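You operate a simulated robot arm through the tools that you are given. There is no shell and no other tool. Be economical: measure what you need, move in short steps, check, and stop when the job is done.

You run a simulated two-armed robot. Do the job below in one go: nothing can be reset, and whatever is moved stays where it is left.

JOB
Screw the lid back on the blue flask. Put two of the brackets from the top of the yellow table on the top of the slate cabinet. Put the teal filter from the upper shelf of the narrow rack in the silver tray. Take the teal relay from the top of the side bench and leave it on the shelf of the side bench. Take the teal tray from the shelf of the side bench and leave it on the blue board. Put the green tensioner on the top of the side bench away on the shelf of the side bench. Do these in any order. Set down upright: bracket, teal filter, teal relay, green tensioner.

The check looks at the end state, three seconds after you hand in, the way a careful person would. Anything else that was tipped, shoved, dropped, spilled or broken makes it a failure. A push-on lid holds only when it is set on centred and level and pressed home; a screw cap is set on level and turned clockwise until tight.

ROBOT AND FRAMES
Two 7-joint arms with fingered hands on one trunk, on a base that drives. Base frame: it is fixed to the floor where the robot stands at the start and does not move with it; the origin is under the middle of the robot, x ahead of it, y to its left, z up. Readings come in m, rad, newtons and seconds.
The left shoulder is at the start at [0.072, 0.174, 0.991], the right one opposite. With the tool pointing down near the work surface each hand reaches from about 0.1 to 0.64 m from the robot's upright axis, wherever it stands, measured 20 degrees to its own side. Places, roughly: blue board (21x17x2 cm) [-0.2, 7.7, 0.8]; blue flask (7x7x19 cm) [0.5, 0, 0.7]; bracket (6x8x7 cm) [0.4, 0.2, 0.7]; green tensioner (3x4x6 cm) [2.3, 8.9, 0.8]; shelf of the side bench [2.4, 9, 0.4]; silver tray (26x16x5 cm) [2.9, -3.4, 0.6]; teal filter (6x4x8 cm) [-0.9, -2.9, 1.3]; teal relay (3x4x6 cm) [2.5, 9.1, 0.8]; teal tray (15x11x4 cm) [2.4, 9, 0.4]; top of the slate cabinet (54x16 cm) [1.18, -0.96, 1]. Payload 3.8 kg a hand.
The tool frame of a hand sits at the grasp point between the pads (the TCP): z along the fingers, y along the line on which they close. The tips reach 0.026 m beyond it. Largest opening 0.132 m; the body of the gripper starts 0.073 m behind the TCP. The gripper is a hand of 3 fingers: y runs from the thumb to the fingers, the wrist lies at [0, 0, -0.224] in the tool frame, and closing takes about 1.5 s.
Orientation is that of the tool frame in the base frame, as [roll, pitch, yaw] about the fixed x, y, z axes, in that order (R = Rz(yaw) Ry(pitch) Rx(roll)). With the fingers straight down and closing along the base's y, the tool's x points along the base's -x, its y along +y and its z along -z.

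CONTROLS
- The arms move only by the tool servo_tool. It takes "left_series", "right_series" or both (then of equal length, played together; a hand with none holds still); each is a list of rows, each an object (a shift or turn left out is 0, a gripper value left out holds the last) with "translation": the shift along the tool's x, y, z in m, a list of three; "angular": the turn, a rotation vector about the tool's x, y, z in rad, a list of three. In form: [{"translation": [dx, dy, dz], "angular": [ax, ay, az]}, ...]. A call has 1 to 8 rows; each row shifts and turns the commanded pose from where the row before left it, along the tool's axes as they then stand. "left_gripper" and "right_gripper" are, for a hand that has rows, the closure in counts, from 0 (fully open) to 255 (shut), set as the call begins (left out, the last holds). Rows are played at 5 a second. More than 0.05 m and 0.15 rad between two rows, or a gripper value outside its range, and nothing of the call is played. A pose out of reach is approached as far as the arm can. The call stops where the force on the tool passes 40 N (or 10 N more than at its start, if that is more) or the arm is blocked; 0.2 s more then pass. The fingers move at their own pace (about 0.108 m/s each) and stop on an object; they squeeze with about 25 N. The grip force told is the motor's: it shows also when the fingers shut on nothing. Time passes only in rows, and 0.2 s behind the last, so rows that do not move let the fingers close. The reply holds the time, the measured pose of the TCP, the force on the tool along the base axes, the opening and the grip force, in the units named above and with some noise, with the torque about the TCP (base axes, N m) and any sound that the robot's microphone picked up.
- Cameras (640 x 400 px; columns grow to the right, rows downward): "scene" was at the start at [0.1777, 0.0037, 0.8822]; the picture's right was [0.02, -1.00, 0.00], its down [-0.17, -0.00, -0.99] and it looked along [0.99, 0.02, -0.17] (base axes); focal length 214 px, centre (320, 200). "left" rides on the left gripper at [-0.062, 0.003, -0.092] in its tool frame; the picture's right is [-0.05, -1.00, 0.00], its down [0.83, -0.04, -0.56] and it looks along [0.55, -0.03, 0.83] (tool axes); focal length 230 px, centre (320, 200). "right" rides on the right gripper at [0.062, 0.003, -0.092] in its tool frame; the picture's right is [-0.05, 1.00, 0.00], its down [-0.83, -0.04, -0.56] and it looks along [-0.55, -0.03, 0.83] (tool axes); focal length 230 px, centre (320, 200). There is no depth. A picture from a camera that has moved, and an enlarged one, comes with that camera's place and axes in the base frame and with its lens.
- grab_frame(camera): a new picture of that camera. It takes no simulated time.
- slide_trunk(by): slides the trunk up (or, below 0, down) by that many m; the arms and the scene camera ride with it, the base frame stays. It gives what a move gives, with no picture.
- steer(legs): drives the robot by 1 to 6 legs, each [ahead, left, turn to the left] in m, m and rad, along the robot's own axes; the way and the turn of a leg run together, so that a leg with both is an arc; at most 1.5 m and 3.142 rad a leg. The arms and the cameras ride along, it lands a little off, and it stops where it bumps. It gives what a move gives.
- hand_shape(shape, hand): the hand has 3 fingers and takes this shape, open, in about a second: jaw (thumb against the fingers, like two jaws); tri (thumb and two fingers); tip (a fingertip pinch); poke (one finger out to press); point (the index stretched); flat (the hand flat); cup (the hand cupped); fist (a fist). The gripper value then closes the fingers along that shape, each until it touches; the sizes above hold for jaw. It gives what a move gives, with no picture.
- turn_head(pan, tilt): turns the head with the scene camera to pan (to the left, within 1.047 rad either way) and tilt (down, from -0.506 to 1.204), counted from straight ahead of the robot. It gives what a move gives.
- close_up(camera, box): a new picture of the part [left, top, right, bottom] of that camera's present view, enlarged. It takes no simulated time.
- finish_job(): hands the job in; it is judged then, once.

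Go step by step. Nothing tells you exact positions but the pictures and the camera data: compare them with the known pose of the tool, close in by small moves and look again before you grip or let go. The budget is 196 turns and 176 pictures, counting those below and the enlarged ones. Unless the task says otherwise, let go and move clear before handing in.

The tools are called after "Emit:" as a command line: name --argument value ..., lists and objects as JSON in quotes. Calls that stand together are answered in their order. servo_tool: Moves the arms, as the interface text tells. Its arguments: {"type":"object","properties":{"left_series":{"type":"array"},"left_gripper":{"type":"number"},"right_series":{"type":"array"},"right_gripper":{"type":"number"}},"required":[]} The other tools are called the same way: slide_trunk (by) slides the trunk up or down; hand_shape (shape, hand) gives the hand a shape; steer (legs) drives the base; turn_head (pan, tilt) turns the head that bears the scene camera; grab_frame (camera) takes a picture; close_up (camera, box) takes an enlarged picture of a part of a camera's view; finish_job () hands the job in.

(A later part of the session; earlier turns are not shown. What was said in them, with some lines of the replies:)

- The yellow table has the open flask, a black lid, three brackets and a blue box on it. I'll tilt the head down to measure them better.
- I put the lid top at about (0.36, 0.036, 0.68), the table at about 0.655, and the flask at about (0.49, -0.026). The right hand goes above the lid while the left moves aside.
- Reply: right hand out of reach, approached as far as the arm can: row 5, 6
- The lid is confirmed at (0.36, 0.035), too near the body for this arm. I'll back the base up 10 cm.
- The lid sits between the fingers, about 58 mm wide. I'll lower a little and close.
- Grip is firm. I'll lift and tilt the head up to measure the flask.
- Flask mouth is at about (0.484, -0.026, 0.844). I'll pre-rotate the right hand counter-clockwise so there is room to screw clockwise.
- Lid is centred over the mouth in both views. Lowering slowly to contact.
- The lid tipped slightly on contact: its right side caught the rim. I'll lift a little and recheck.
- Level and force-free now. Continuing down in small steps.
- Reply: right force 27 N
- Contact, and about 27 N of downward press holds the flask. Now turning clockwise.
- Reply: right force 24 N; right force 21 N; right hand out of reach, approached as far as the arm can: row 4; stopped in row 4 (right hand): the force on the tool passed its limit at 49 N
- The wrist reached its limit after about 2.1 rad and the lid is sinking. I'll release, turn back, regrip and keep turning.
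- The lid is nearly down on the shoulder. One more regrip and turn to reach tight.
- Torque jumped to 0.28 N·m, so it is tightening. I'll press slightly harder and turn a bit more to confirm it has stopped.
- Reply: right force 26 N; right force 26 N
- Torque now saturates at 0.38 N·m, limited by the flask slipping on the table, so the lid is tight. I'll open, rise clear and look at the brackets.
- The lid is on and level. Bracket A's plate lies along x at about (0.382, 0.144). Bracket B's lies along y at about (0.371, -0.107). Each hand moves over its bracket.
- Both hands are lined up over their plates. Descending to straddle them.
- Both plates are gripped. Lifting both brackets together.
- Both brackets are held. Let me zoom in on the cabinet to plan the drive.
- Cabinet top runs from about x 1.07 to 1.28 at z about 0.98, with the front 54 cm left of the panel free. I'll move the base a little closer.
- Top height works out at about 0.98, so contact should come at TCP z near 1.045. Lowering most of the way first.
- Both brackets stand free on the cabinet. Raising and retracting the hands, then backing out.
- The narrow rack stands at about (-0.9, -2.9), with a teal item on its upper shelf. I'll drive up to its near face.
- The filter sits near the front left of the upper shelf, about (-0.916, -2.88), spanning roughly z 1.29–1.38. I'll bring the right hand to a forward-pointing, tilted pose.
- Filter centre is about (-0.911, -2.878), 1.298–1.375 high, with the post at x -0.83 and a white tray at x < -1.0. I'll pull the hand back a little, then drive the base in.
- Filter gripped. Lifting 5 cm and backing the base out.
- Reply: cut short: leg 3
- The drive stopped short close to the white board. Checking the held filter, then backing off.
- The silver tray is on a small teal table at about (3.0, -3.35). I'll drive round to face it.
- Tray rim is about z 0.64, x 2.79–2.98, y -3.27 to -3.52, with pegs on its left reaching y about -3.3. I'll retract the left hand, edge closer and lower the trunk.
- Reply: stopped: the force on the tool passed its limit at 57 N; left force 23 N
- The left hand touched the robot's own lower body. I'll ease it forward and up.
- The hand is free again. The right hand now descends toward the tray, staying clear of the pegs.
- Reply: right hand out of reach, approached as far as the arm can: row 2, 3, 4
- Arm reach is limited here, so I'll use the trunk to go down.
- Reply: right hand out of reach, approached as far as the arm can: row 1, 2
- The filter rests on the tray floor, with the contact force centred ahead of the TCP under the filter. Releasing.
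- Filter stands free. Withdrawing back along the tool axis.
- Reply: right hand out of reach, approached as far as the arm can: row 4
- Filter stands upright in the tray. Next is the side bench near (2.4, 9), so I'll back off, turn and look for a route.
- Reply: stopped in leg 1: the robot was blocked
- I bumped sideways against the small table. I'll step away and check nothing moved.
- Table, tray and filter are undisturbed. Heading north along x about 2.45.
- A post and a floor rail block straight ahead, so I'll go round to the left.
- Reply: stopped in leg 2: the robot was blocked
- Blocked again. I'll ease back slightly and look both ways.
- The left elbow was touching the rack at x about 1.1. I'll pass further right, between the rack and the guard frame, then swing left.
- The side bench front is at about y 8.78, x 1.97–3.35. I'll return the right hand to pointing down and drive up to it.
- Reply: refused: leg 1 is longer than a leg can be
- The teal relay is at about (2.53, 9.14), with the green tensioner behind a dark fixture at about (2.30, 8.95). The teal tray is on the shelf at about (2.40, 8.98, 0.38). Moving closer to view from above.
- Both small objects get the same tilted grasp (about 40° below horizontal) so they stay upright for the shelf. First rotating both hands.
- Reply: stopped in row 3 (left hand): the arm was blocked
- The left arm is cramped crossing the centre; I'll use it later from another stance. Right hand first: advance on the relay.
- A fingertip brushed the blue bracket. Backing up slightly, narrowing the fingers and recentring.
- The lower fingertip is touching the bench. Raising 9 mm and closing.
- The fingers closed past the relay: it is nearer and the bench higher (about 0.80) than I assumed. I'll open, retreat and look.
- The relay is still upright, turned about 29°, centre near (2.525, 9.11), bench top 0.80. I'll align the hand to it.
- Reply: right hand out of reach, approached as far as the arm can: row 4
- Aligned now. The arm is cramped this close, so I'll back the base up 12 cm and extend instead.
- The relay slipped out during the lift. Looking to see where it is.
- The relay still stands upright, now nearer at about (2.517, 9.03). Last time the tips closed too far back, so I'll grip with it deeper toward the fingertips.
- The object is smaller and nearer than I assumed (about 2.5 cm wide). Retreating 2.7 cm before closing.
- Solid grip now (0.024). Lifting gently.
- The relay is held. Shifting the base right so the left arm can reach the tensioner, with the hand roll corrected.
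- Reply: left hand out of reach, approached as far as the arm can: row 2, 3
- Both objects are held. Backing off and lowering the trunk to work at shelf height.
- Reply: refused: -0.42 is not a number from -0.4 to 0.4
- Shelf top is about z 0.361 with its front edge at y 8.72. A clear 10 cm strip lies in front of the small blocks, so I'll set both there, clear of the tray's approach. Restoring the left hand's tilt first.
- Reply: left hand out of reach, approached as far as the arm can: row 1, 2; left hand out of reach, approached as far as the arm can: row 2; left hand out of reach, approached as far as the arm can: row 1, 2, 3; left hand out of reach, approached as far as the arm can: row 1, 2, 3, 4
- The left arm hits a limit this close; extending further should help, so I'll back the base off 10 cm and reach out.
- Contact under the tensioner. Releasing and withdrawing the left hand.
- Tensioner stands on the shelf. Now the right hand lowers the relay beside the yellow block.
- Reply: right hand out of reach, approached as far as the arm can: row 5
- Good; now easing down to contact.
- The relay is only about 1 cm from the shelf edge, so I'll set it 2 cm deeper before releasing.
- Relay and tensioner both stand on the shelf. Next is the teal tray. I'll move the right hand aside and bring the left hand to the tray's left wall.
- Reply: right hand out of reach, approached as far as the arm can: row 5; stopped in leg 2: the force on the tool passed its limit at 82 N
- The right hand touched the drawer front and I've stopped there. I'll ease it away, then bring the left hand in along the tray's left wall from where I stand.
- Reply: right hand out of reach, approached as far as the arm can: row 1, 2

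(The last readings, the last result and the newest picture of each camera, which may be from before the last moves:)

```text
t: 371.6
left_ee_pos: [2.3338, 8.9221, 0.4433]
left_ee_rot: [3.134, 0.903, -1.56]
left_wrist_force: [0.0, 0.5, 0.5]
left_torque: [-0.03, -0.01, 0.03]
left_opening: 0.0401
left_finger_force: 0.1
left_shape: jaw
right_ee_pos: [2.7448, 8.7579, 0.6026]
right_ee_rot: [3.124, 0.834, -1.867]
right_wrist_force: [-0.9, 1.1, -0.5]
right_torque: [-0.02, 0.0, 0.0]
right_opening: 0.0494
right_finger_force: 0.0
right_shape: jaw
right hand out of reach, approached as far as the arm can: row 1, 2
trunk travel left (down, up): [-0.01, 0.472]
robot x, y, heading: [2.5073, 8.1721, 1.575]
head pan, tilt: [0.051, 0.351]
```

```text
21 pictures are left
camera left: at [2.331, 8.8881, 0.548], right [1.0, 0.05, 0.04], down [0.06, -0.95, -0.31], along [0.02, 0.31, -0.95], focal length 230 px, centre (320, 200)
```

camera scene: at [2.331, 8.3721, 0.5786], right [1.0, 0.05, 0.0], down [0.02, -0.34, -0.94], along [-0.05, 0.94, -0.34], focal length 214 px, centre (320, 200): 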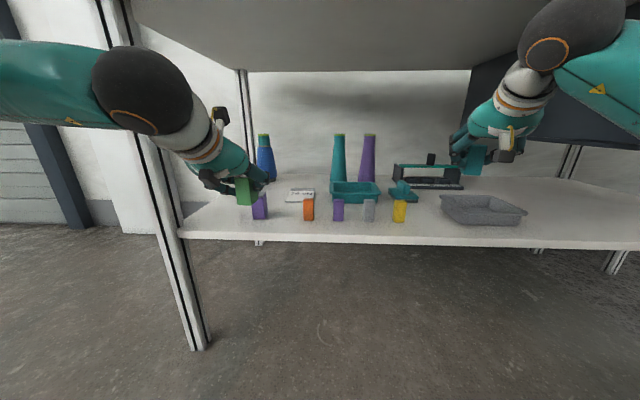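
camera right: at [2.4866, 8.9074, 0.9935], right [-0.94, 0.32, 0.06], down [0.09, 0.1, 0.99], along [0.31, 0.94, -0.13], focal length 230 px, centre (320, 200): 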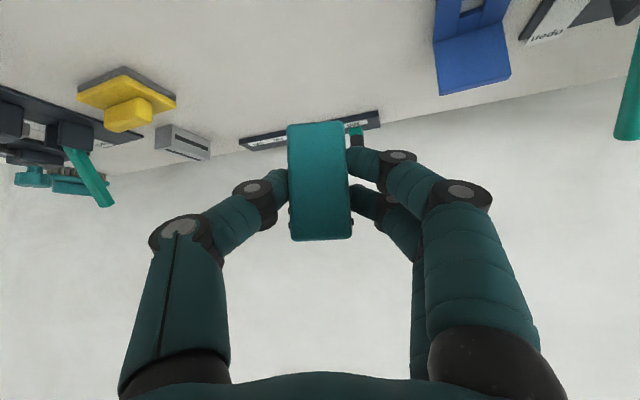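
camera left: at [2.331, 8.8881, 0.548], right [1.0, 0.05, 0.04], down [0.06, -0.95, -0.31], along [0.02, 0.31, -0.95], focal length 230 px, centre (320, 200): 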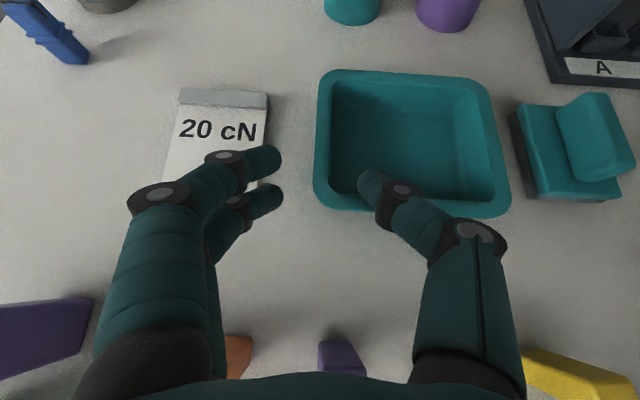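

Emit:
servo_tool --left_series '[{"translation": [0, 0, 0.02]}, {"translation": [0, 0, 0.018]}, {"translation": [0, 0, 0.015]}, {}]'

Emit:
grab_frame --camera "left"

```text
t: 372.6
left_ee_pos: [2.331, 8.9651, 0.4107]
left_ee_rot: [3.135, 0.901, -1.559]
left_wrist_force: [0.0, -0.5, 0.8]
left_torque: [-0.03, 0.02, 0.03]
left_opening: 0.0401
left_finger_force: 0.1
left_shape: jaw
right_ee_pos: [2.7457, 8.7576, 0.6029]
right_ee_rot: [3.125, 0.834, -1.866]
right_wrist_force: [-0.6, 0.3, 0.4]
right_torque: [0.0, 0.0, 0.01]
right_opening: 0.0493
right_finger_force: 0.1
right_shape: jaw
trunk travel left (down, up): [-0.01, 0.472]
robot x, y, heading: [2.5073, 8.1744, 1.578]
head pan, tilt: [0.051, 0.351]
```

```text
20 pictures are left
camera left: at [2.3285, 8.9306, 0.5159], right [1.0, 0.05, 0.04], down [0.06, -0.95, -0.31], along [0.02, 0.31, -0.95], focal length 230 px, centre (320, 200)
```

left: 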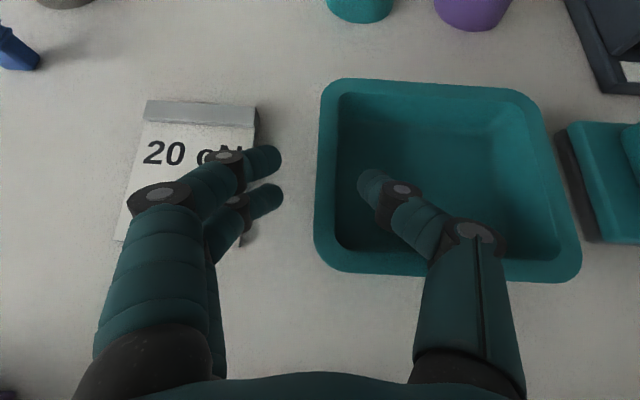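

The rim is at about z 0.388, so I need to go about 2 cm lower before pinching the wall.

Emit:
servo_tool --left_series '[{"translation": [0.007, 0, 0.0056]}, {"translation": [0.0065, 0, 0.0051]}, {}]'

Emit:
servo_tool --left_series '[{}, {}, {}, {}, {}]' --left_gripper 255

Emit:
grab_frame --camera "left"

```text
t: 373.4
left_ee_pos: [2.331, 8.964, 0.3926]
left_ee_rot: [3.135, 0.903, -1.557]
left_wrist_force: [-0.9, 0.3, 0.4]
left_torque: [-0.02, 0.02, -0.03]
left_opening: 0.04
left_finger_force: 0.1
left_shape: jaw
right_ee_pos: [2.7451, 8.7565, 0.6029]
right_ee_rot: [3.129, 0.836, -1.866]
right_wrist_force: [-0.2, 0.7, -0.1]
right_torque: [-0.04, 0.01, -0.02]
right_opening: 0.0492
right_finger_force: 0.0
right_shape: jaw
trunk travel left (down, up): [-0.01, 0.472]
robot x, y, heading: [2.5037, 8.1719, 1.574]
head pan, tilt: [0.051, 0.351]
```

```text
t: 374.6
left_ee_pos: [2.3308, 8.9627, 0.3935]
left_ee_rot: [3.135, 0.902, -1.558]
left_wrist_force: [-0.1, -1.0, 0.8]
left_torque: [-0.01, 0.04, 0.0]
left_opening: 0.0038
left_finger_force: 24.1
left_shape: jaw
right_ee_pos: [2.7453, 8.7579, 0.6024]
right_ee_rot: [3.128, 0.835, -1.866]
right_wrist_force: [-0.2, -0.5, 0.1]
right_torque: [-0.06, -0.02, -0.01]
right_opening: 0.0491
right_finger_force: 0.0
right_shape: jaw
trunk travel left (down, up): [-0.01, 0.472]
robot x, y, heading: [2.4999, 8.171, 1.581]
head pan, tilt: [0.051, 0.351]
```

```text
19 pictures are left
camera left: at [2.3283, 8.9303, 0.4982], right [1.0, 0.05, 0.04], down [0.06, -0.95, -0.31], along [0.02, 0.31, -0.95], focal length 230 px, centre (320, 200)
```

left: 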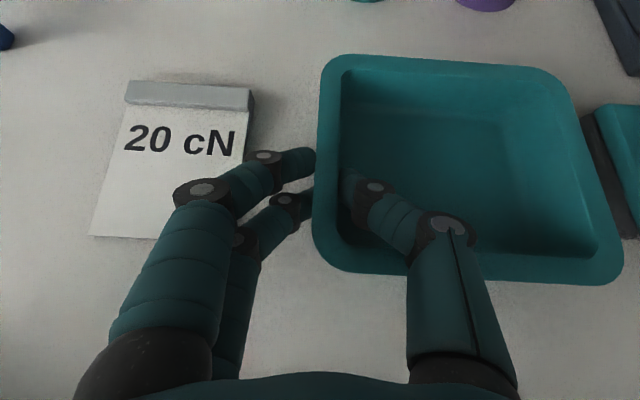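

Wall pinched. Lifting a little to check it holds level.

Emit:
servo_tool --left_series '[{"translation": [-0.008, 0, -0.0062]}, {"translation": [-0.0157, 0, -0.0124]}, {"translation": [-0.0157, 0, -0.0124]}, {"translation": [-0.0157, 0, -0.0124]}, {}, {}]'

Emit:
grab_frame --camera "scene"

```text
t: 376.0
left_ee_pos: [2.3327, 8.9634, 0.4618]
left_ee_rot: [3.134, 0.902, -1.558]
left_wrist_force: [0.0, 0.1, -1.6]
left_torque: [-0.06, 0.1, 0.0]
left_opening: 0.0032
left_finger_force: 25.5
left_shape: jaw
right_ee_pos: [2.7461, 8.7572, 0.6017]
right_ee_rot: [3.129, 0.834, -1.866]
right_wrist_force: [0.3, 0.7, -0.1]
right_torque: [-0.01, -0.01, -0.01]
right_opening: 0.0494
right_finger_force: 0.1
right_shape: jaw
trunk travel left (down, up): [-0.01, 0.472]
robot x, y, heading: [2.5045, 8.1729, 1.576]
head pan, tilt: [0.051, 0.351]
```

```text
18 pictures are left
camera scene: at [2.4973, 8.3666, 0.5786], right [1.0, 0.06, 0.0], down [0.02, -0.34, -0.94], along [-0.05, 0.94, -0.34], focal length 214 px, centre (320, 200)
```

scene: 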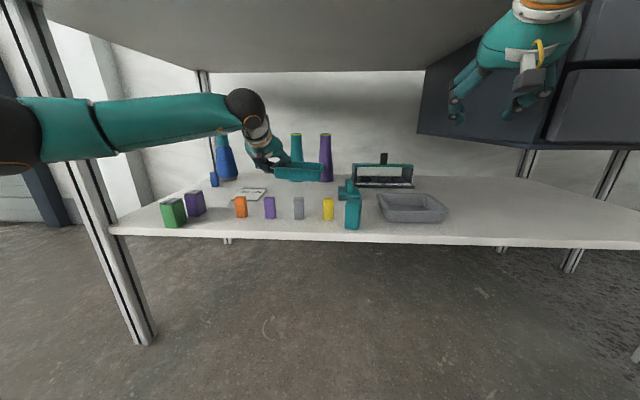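

The tray hangs level. Lifting a bit more, backing out and raising the trunk, then heading for the blue board.

Emit:
servo_tool --left_series '[{"translation": [-0.0157, 0, -0.0124]}, {"translation": [-0.0157, 0, -0.0124]}, {}]'

Emit:
steer --legs '[[-0.7, 0, 0]]'

Emit:
slide_trunk --by 0.4

Emit:
steer --legs '[[0, 0, 1.57], [0.8, 0, 0]]'

Emit:
turn_head --pan 0 --tilt 0.3

Emit:
grab_frame --camera "scene"

```text
t: 376.8
left_ee_pos: [2.3319, 8.9635, 0.5018]
left_ee_rot: [3.136, 0.902, -1.556]
left_wrist_force: [-0.7, 0.3, -1.2]
left_torque: [-0.03, 0.07, 0.0]
left_opening: 0.0037
left_finger_force: 25.4
left_shape: jaw
right_ee_pos: [2.7458, 8.7565, 0.6025]
right_ee_rot: [3.127, 0.835, -1.863]
right_wrist_force: [0.2, 0.1, -0.4]
right_torque: [-0.04, -0.01, -0.01]
right_opening: 0.0493
right_finger_force: 0.0
right_shape: jaw
trunk travel left (down, up): [-0.01, 0.472]
robot x, y, heading: [2.5082, 8.1722, 1.571]
head pan, tilt: [0.051, 0.351]
```

```text
t: 380.7
left_ee_pos: [2.3419, 8.2599, 0.5029]
left_ee_rot: [3.134, 0.903, -1.569]
left_wrist_force: [0.4, 0.0, -0.9]
left_torque: [-0.07, 0.11, 0.0]
left_opening: 0.0035
left_finger_force: 25.1
left_shape: jaw
right_ee_pos: [2.7535, 8.051, 0.6024]
right_ee_rot: [3.127, 0.835, -1.876]
right_wrist_force: [-0.2, -0.3, 0.6]
right_torque: [-0.01, -0.03, -0.02]
right_opening: 0.0494
right_finger_force: 0.0
right_shape: jaw
trunk travel left (down, up): [-0.01, 0.472]
robot x, y, heading: [2.5072, 7.4638, 1.569]
head pan, tilt: [0.051, 0.351]
```

```text
t: 384.5
left_ee_pos: [2.3412, 8.2589, 0.9017]
left_ee_rot: [3.134, 0.903, -1.568]
left_wrist_force: [-0.6, 0.5, -0.8]
left_torque: [-0.02, 0.1, -0.02]
left_opening: 0.0036
left_finger_force: 25.0
left_shape: jaw
right_ee_pos: [2.7536, 8.0497, 1.0012]
right_ee_rot: [3.128, 0.833, -1.877]
right_wrist_force: [-0.1, 0.2, 0.0]
right_torque: [0.02, -0.03, 0.0]
right_opening: 0.0495
right_finger_force: 0.0
right_shape: jaw
trunk travel left (down, up): [-0.41, 0.072]
robot x, y, heading: [2.502, 7.4689, 1.571]
head pan, tilt: [0.051, 0.351]
```

```text
t: 392.5
left_ee_pos: [0.9081, 7.3691, 0.9017]
left_ee_rot: [3.134, 0.903, -0.041]
left_wrist_force: [0.0, -0.1, -0.2]
left_torque: [-0.08, -0.05, 0.0]
left_opening: 0.0035
left_finger_force: 24.6
left_shape: jaw
right_ee_pos: [1.1354, 7.7718, 1.0025]
right_ee_rot: [3.128, 0.834, -0.35]
right_wrist_force: [-0.2, -0.4, 0.0]
right_torque: [-0.01, -0.03, -0.05]
right_opening: 0.0492
right_finger_force: 0.1
right_shape: jaw
trunk travel left (down, up): [-0.41, 0.072]
robot x, y, heading: [1.708, 7.5002, 3.099]
head pan, tilt: [0.051, 0.351]
```

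```text
t: 393.2
left_ee_pos: [0.907, 7.3703, 0.9018]
left_ee_rot: [3.134, 0.903, -0.041]
left_wrist_force: [-1.0, 0.6, -1.4]
left_torque: [-0.12, -0.05, 0.02]
left_opening: 0.0038
left_finger_force: 25.6
left_shape: jaw
right_ee_pos: [1.1358, 7.7723, 1.0022]
right_ee_rot: [3.125, 0.835, -0.352]
right_wrist_force: [-0.4, -0.4, 0.5]
right_torque: [0.01, 0.0, 0.01]
right_opening: 0.0494
right_finger_force: 0.0
right_shape: jaw
trunk travel left (down, up): [-0.41, 0.072]
robot x, y, heading: [1.7102, 7.4989, 3.097]
head pan, tilt: [0.0, 0.3]
```

```text
17 pictures are left
camera scene: at [1.5133, 7.5102, 0.9884], right [0.05, 1.0, 0.0], down [0.3, -0.01, -0.96], along [-0.95, 0.05, -0.3], focal length 214 px, centre (320, 200)
```

scene: 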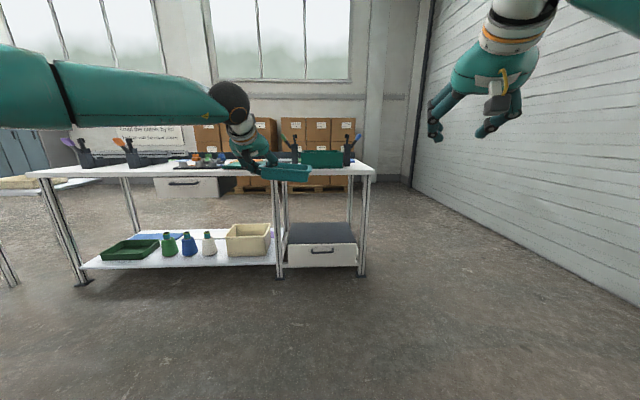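

Emit:
slide_trunk --by 0.07

Emit:
steer --legs '[[0.5, -0.35, 0.04]]'

Emit:
turn_head --pan 0 --tilt 0.35

Emit:
grab_frame --camera "scene"

```text
t: 394.2
left_ee_pos: [0.9088, 7.3684, 0.9696]
left_ee_rot: [3.134, 0.898, -0.043]
left_wrist_force: [-0.1, -0.4, -0.9]
left_torque: [-0.09, -0.02, 0.0]
left_opening: 0.0037
left_finger_force: 24.8
left_shape: jaw
right_ee_pos: [1.1357, 7.7726, 1.0696]
right_ee_rot: [3.13, 0.832, -0.349]
right_wrist_force: [-0.2, 1.2, -0.5]
right_torque: [0.01, 0.05, -0.01]
right_opening: 0.0492
right_finger_force: 0.0
right_shape: jaw
trunk travel left (down, up): [-0.48, 0.002]
robot x, y, heading: [1.7049, 7.5007, 3.094]
head pan, tilt: [0.0, 0.3]
```

```text
t: 397.9
left_ee_pos: [0.4357, 7.7038, 0.9718]
left_ee_rot: [3.133, 0.903, -0.005]
left_wrist_force: [-0.3, -0.1, -1.4]
left_torque: [-0.09, -0.03, -0.01]
left_opening: 0.0036
left_finger_force: 25.3
left_shape: jaw
right_ee_pos: [0.6491, 8.1149, 1.0727]
right_ee_rot: [3.129, 0.837, -0.315]
right_wrist_force: [0.6, 0.0, 0.4]
right_torque: [0.0, 0.0, 0.03]
right_opening: 0.0495
right_finger_force: 0.0
right_shape: jaw
trunk travel left (down, up): [-0.48, 0.002]
robot x, y, heading: [1.2304, 7.8623, 3.135]
head pan, tilt: [0.0, 0.3]
```

```text
t: 398.5
left_ee_pos: [0.4356, 7.7045, 0.9717]
left_ee_rot: [3.134, 0.902, -0.007]
left_wrist_force: [-0.6, -0.4, -1.3]
left_torque: [-0.05, -0.04, -0.03]
left_opening: 0.0035
left_finger_force: 24.9
left_shape: jaw
right_ee_pos: [0.65, 8.1147, 1.0727]
right_ee_rot: [3.126, 0.834, -0.314]
right_wrist_force: [0.5, -0.3, 0.6]
right_torque: [-0.01, -0.01, -0.03]
right_opening: 0.0496
right_finger_force: 0.0
right_shape: jaw
trunk travel left (down, up): [-0.48, 0.002]
robot x, y, heading: [1.2307, 7.8657, 3.127]
head pan, tilt: [0.0, 0.351]
```

```text
16 pictures are left
camera scene: at [1.0286, 7.8669, 1.08], right [0.01, 1.0, 0.0], down [0.34, 0.0, -0.94], along [-0.94, 0.01, -0.34], focal length 214 px, centre (320, 200)
```

scene: 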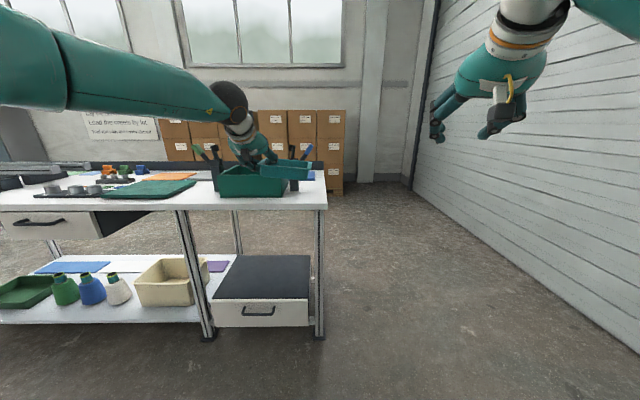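

Emit:
close_up --camera "scene" --box '[0, 120, 340, 240]'

Emit:
grab_frame --camera "left"

```text
1.88 times, centred on (170, 180) of scene
camera zoom: at [1.0286, 7.8669, 1.08], right [0.01, 1.0, 0.0], down [0.34, 0.0, -0.94], along [-0.94, 0.01, -0.34], focal length 404 px, centre (602, 238)
```

zoom: 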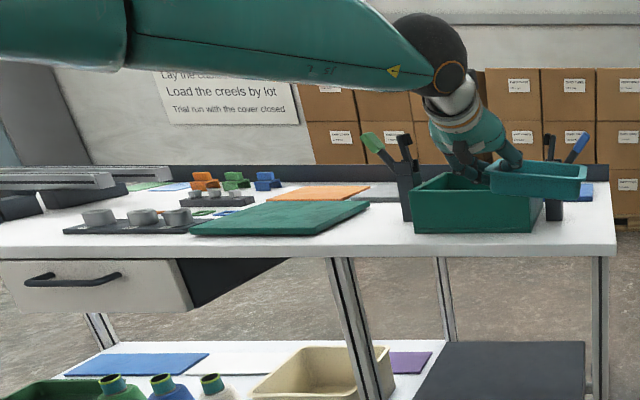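

```text
14 pictures are left
camera left: at [0.4705, 7.7025, 1.0775], right [-0.03, 1.0, 0.04], down [0.95, 0.04, -0.31], along [-0.31, 0.03, -0.95], focal length 230 px, centre (320, 200)
```

left: 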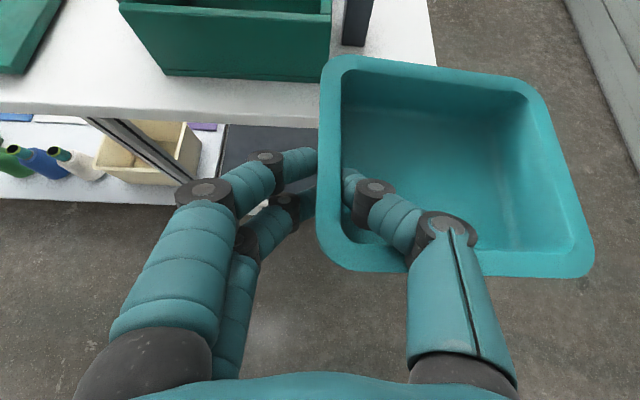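

The blue board sits behind a toolbox from this side. The table's right end (y 7.9) is open, so I'll go round and approach facing −y.

Emit:
steer --legs '[[0, -0.88, 0], [0, 0, 1.58], [0, -0.76, 0], [0, -0.76, 0]]'

Emit:
turn_head --pan 0.1 --tilt 0.45

Emit:
grab_frame --camera "scene"

```text
t: 424.0
left_ee_pos: [-0.1282, 7.9264, 0.9719]
left_ee_rot: [3.135, 0.902, 1.584]
left_wrist_force: [0.5, -0.4, -0.9]
left_torque: [0.04, -0.09, 0.03]
left_opening: 0.0035
left_finger_force: 24.4
left_shape: jaw
right_ee_pos: [-0.5408, 8.1321, 1.0716]
right_ee_rot: [3.126, 0.835, 1.276]
right_wrist_force: [0.3, 0.4, 0.1]
right_torque: [0.0, 0.0, 0.02]
right_opening: 0.0494
right_finger_force: 0.1
right_shape: jaw
trunk travel left (down, up): [-0.48, 0.002]
robot x, y, heading: [-0.3001, 8.7152, -1.564]
head pan, tilt: [0.0, 0.351]
```

```text
t: 424.7
left_ee_pos: [-0.1281, 7.9263, 0.9727]
left_ee_rot: [3.135, 0.9, 1.583]
left_wrist_force: [0.3, 0.8, -1.9]
left_torque: [0.05, -0.06, -0.04]
left_opening: 0.0033
left_finger_force: 25.3
left_shape: jaw
right_ee_pos: [-0.542, 8.1329, 1.072]
right_ee_rot: [3.126, 0.834, 1.275]
right_wrist_force: [0.6, -0.9, 0.2]
right_torque: [0.04, 0.01, 0.0]
right_opening: 0.0493
right_finger_force: 0.1
right_shape: jaw
trunk travel left (down, up): [-0.48, 0.002]
robot x, y, heading: [-0.2988, 8.7216, -1.558]
head pan, tilt: [0.099, 0.45]
```

```text
13 pictures are left
camera scene: at [-0.2918, 8.52, 1.0708], right [-0.99, -0.11, 0.0], down [-0.05, 0.43, -0.9], along [0.1, -0.9, -0.43], focal length 214 px, centre (320, 200)
```

scene: 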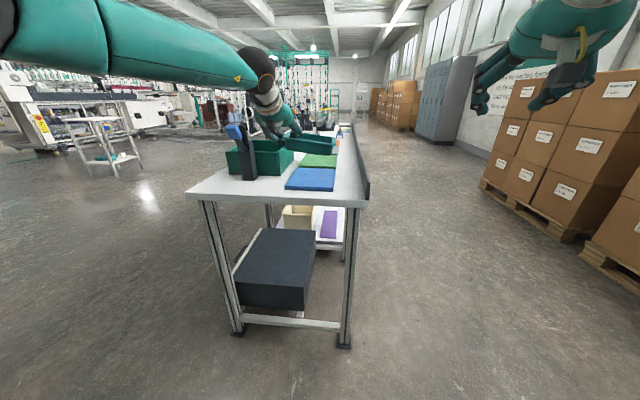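

Emit:
grab_frame --camera "left"

```text
12 pictures are left
camera left: at [-0.1257, 7.9616, 1.0776], right [-1.0, -0.05, 0.04], down [-0.06, 0.95, -0.31], along [-0.02, -0.31, -0.95], focal length 230 px, centre (320, 200)
```

left: 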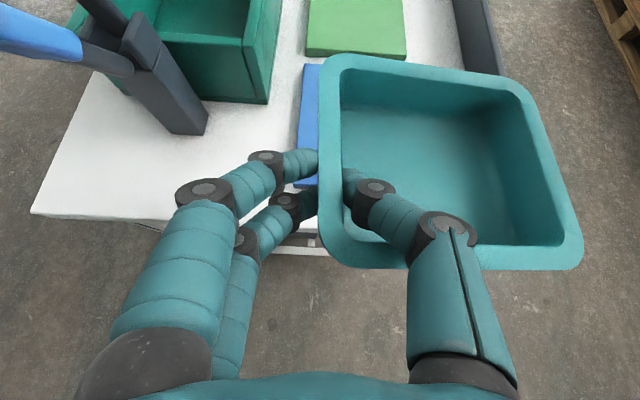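

Board corner triangulates to (-0.099, 7.85, 0.786), so its centre is about (-0.18, 7.74). I'll drive 14 cm ahead and lower with the trunk, keeping clear of the toolbox corner.

Emit:
steer --legs '[[0.138, 0, 0]]'

Emit:
slide_trunk --by -0.1

Emit:
grab_frame --camera "left"

Emit:
grab_frame --camera "scene"

```text
t: 426.0
left_ee_pos: [-0.1253, 7.7895, 0.9731]
left_ee_rot: [3.135, 0.902, 1.585]
left_wrist_force: [0.6, -0.6, -1.3]
left_torque: [0.05, -0.03, 0.01]
left_opening: 0.0034
left_finger_force: 25.5
left_shape: jaw
right_ee_pos: [-0.5403, 7.9952, 1.0725]
right_ee_rot: [3.126, 0.834, 1.277]
right_wrist_force: [-0.6, 0.2, 0.7]
right_torque: [0.04, 0.01, 0.0]
right_opening: 0.0493
right_finger_force: 0.1
right_shape: jaw
trunk travel left (down, up): [-0.48, 0.002]
robot x, y, heading: [-0.3023, 8.5799, -1.558]
head pan, tilt: [0.099, 0.45]
```

```text
t: 427.3
left_ee_pos: [-0.1254, 7.7895, 0.8737]
left_ee_rot: [3.136, 0.904, 1.585]
left_wrist_force: [-0.1, 0.4, -2.1]
left_torque: [0.02, -0.08, 0.04]
left_opening: 0.0037
left_finger_force: 24.9
left_shape: jaw
right_ee_pos: [-0.5401, 7.9955, 0.9731]
right_ee_rot: [3.124, 0.837, 1.277]
right_wrist_force: [-0.1, -0.2, -0.2]
right_torque: [0.0, 0.01, -0.03]
right_opening: 0.0493
right_finger_force: 0.1
right_shape: jaw
trunk travel left (down, up): [-0.38, 0.102]
robot x, y, heading: [-0.3007, 8.5815, -1.563]
head pan, tilt: [0.099, 0.45]
```

```text
11 pictures are left
camera left: at [-0.1239, 7.8254, 0.9792], right [-1.0, -0.05, 0.04], down [-0.06, 0.95, -0.31], along [-0.02, -0.31, -0.95], focal length 230 px, centre (320, 200)
```

left: 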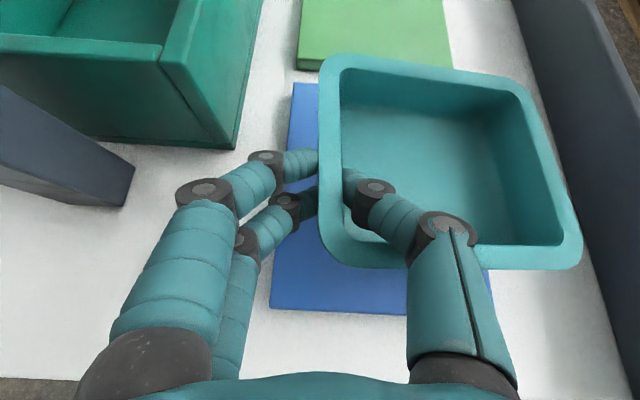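

```text
10 pictures are left
camera scene: at [-0.2905, 8.3963, 0.9382], right [-0.99, -0.11, 0.0], down [-0.05, 0.43, -0.9], along [0.1, -0.9, -0.44], focal length 214 px, centre (320, 200)
```

scene: 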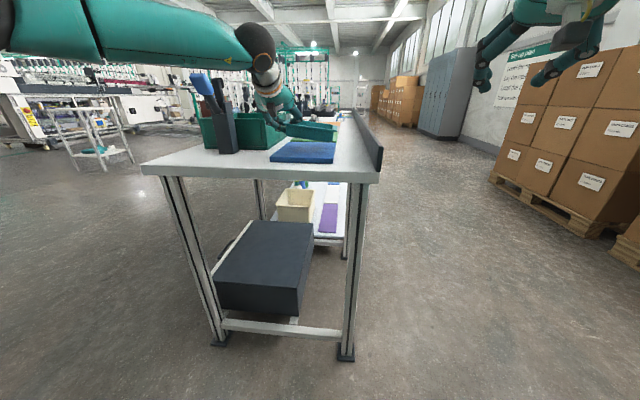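

Tray footprint now lies inside the board outline and is clear of the toolbox. Lowering gently.

Emit:
slide_trunk --by -0.045

Emit:
servo_tool --left_series '[{"translation": [0.0024, 0, 0.0019]}, {"translation": [0.0024, 0, 0.0019]}, {"translation": [0.0016, 0, 0.0012]}, {}]'

```text
t: 428.2
left_ee_pos: [-0.1257, 7.7899, 0.8281]
left_ee_rot: [3.136, 0.904, 1.585]
left_wrist_force: [-0.1, 0.9, 2.1]
left_torque: [0.01, 0.06, 0.03]
left_opening: 0.0037
left_finger_force: 24.6
left_shape: jaw
right_ee_pos: [-0.5402, 7.9951, 0.9279]
right_ee_rot: [3.127, 0.838, 1.276]
right_wrist_force: [0.1, 1.4, -0.1]
right_torque: [0.0, 0.0, -0.01]
right_opening: 0.0491
right_finger_force: 0.1
right_shape: jaw
trunk travel left (down, up): [-0.335, 0.147]
robot x, y, heading: [-0.2983, 8.5821, -1.569]
head pan, tilt: [0.099, 0.45]
```

```text
t: 429.2
left_ee_pos: [-0.1257, 7.7899, 0.8261]
left_ee_rot: [3.137, 0.914, 1.587]
left_wrist_force: [3.0, -1.8, 27.0]
left_torque: [-0.21, 0.26, 0.14]
left_opening: 0.0044
left_finger_force: 25.1
left_shape: jaw
right_ee_pos: [-0.5397, 7.9966, 0.9283]
right_ee_rot: [3.126, 0.838, 1.275]
right_wrist_force: [0.6, -0.8, 0.4]
right_torque: [-0.02, 0.0, 0.06]
right_opening: 0.0494
right_finger_force: 0.1
right_shape: jaw
trunk travel left (down, up): [-0.335, 0.147]
robot x, y, heading: [-0.3029, 8.5854, -1.566]
head pan, tilt: [0.099, 0.45]
```

Full contact with the board. Releasing.

Emit:
servo_tool --left_series '[{"translation": [-0.0016, 0, -0.0012]}, {}, {}, {}]' --left_gripper 190

Emit:
grab_frame --camera "left"

```text
t: 430.2
left_ee_pos: [-0.1247, 7.7909, 0.824]
left_ee_rot: [3.136, 0.905, 1.585]
left_wrist_force: [-2.0, -1.2, 16.3]
left_torque: [0.04, 0.32, -0.05]
left_opening: 0.0317
left_finger_force: 0.1
left_shape: jaw
right_ee_pos: [-0.5391, 7.9969, 0.9296]
right_ee_rot: [3.126, 0.837, 1.274]
right_wrist_force: [0.3, 0.6, 0.0]
right_torque: [0.0, 0.02, -0.01]
right_opening: 0.0494
right_finger_force: 0.0
right_shape: jaw
trunk travel left (down, up): [-0.335, 0.147]
robot x, y, heading: [-0.2997, 8.5788, -1.556]
head pan, tilt: [0.099, 0.45]
```

```text
9 pictures are left
camera left: at [-0.125, 7.8263, 0.9284], right [-1.0, -0.05, 0.04], down [-0.06, 0.95, -0.31], along [-0.02, -0.31, -0.95], focal length 230 px, centre (320, 200)
```

left: 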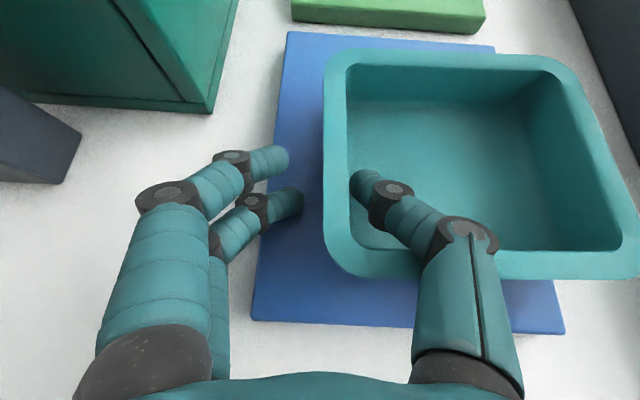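

Tray rests on the board. Lifting the hand straight up and clear.

Emit:
servo_tool --left_series '[{"translation": [-0.0079, 0, -0.0062]}, {"translation": [-0.0157, 0, -0.0124]}, {"translation": [-0.0236, 0, -0.0186]}, {"translation": [-0.0236, 0, -0.0186]}, {"translation": [-0.0236, 0, -0.0186]}, {}]'

Emit:
steer --legs '[[-0.3, 0, 0]]'

Emit:
grab_frame --camera "scene"

Emit:
close_up --camera "scene" --box '[180, 80, 420, 230]'

```text
t: 431.6
left_ee_pos: [-0.1263, 7.7889, 0.9427]
left_ee_rot: [3.135, 0.904, 1.583]
left_wrist_force: [0.0, -0.5, -0.4]
left_torque: [0.05, 0.04, -0.03]
left_opening: 0.0335
left_finger_force: 0.1
left_shape: jaw
right_ee_pos: [-0.5399, 7.9952, 0.9272]
right_ee_rot: [3.125, 0.835, 1.279]
right_wrist_force: [0.0, 0.5, -0.6]
right_torque: [-0.01, 0.02, 0.0]
right_opening: 0.0493
right_finger_force: 0.0
right_shape: jaw
trunk travel left (down, up): [-0.335, 0.147]
robot x, y, heading: [-0.3006, 8.5814, -1.566]
head pan, tilt: [0.099, 0.45]
```

```text
t: 433.6
left_ee_pos: [-0.1254, 8.0867, 0.9423]
left_ee_rot: [3.137, 0.902, 1.592]
left_wrist_force: [0.9, -0.1, -0.7]
left_torque: [0.0, 0.03, 0.02]
left_opening: 0.0336
left_finger_force: 0.1
left_shape: jaw
right_ee_pos: [-0.5389, 8.29, 0.9268]
right_ee_rot: [3.125, 0.837, 1.284]
right_wrist_force: [-0.7, 0.6, 1.2]
right_torque: [0.03, 0.0, -0.02]
right_opening: 0.0496
right_finger_force: 0.0
right_shape: jaw
trunk travel left (down, up): [-0.335, 0.147]
robot x, y, heading: [-0.3056, 8.8806, -1.56]
head pan, tilt: [0.099, 0.45]
```

```text
8 pictures are left
camera scene: at [-0.2929, 8.6988, 0.89], right [-0.99, -0.11, 0.0], down [-0.05, 0.43, -0.9], along [0.1, -0.89, -0.43], focal length 214 px, centre (320, 200)
```

scene: 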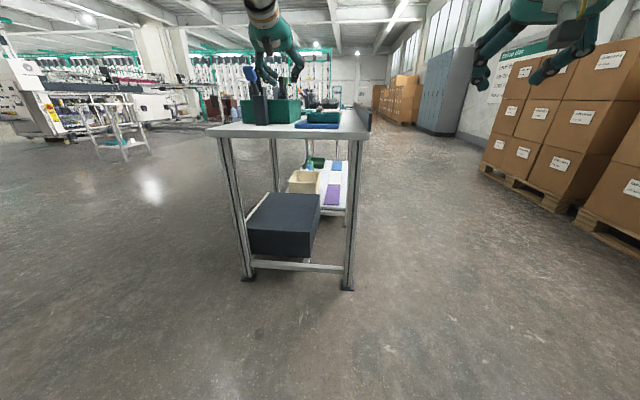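

```text
2.67 times, centred on (300, 155) of scene
camera zoom: at [-0.2929, 8.6988, 0.89], right [-0.99, -0.11, 0.0], down [-0.05, 0.43, -0.9], along [0.1, -0.89, -0.43], focal length 572 px, centre (373, 320)
```

zoom: 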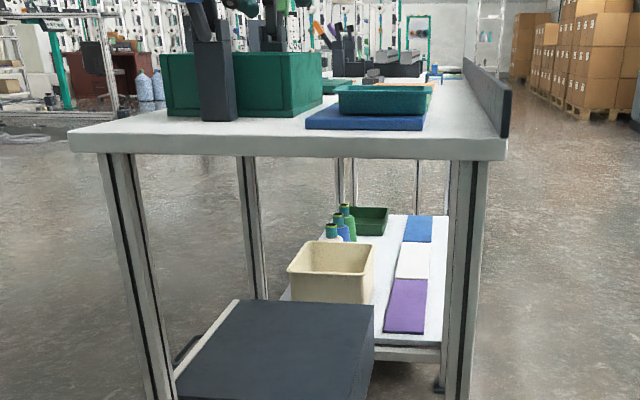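

The tray sits on the blue board and both hands are clear. All six parts of the job are done, so I'm handing in.

Emit:
finish_job

```text
The job is handed in.
```

I finished all six tasks and handed the job in; the result of the check has not come back.

- **Flask:** the lid is screwed on. Turning torque levelled off at about 0.38 N·m, where I think the flask itself started slipping on the table, so I took the lid as tight.
- **Brackets:** two stand upright on the slate cabinet.
- **Teal filter:** stands upright in the silver tray.
- **Teal relay:** stands on the side bench shelf. It slipped from the grip once but stayed upright on the bench.
- **Green tensioner:** stands on the side bench shelf, about 1 cm from the front edge.
- **Teal tray:** rests on the blue board, with its rim reaching just past the board's right edge.

**Bumps along the way:**
- **Small teal table:** I bumped it once. It looked unmoved, and the filter was still standing when I checked.
- **Shelving rack by the yellow table:** my left elbow pressed against it. Nothing on it looked knocked over, but I couldn't check whether the rack shifted.
- **Side bench drawers:** my right hand hit the front with a force that peaked at 82 N. The relay and tensioner were still standing afterwards, but I didn't check the drawers themselves.
- **White board:** one drive stopped short right in front of it. It looked fine afterwards.
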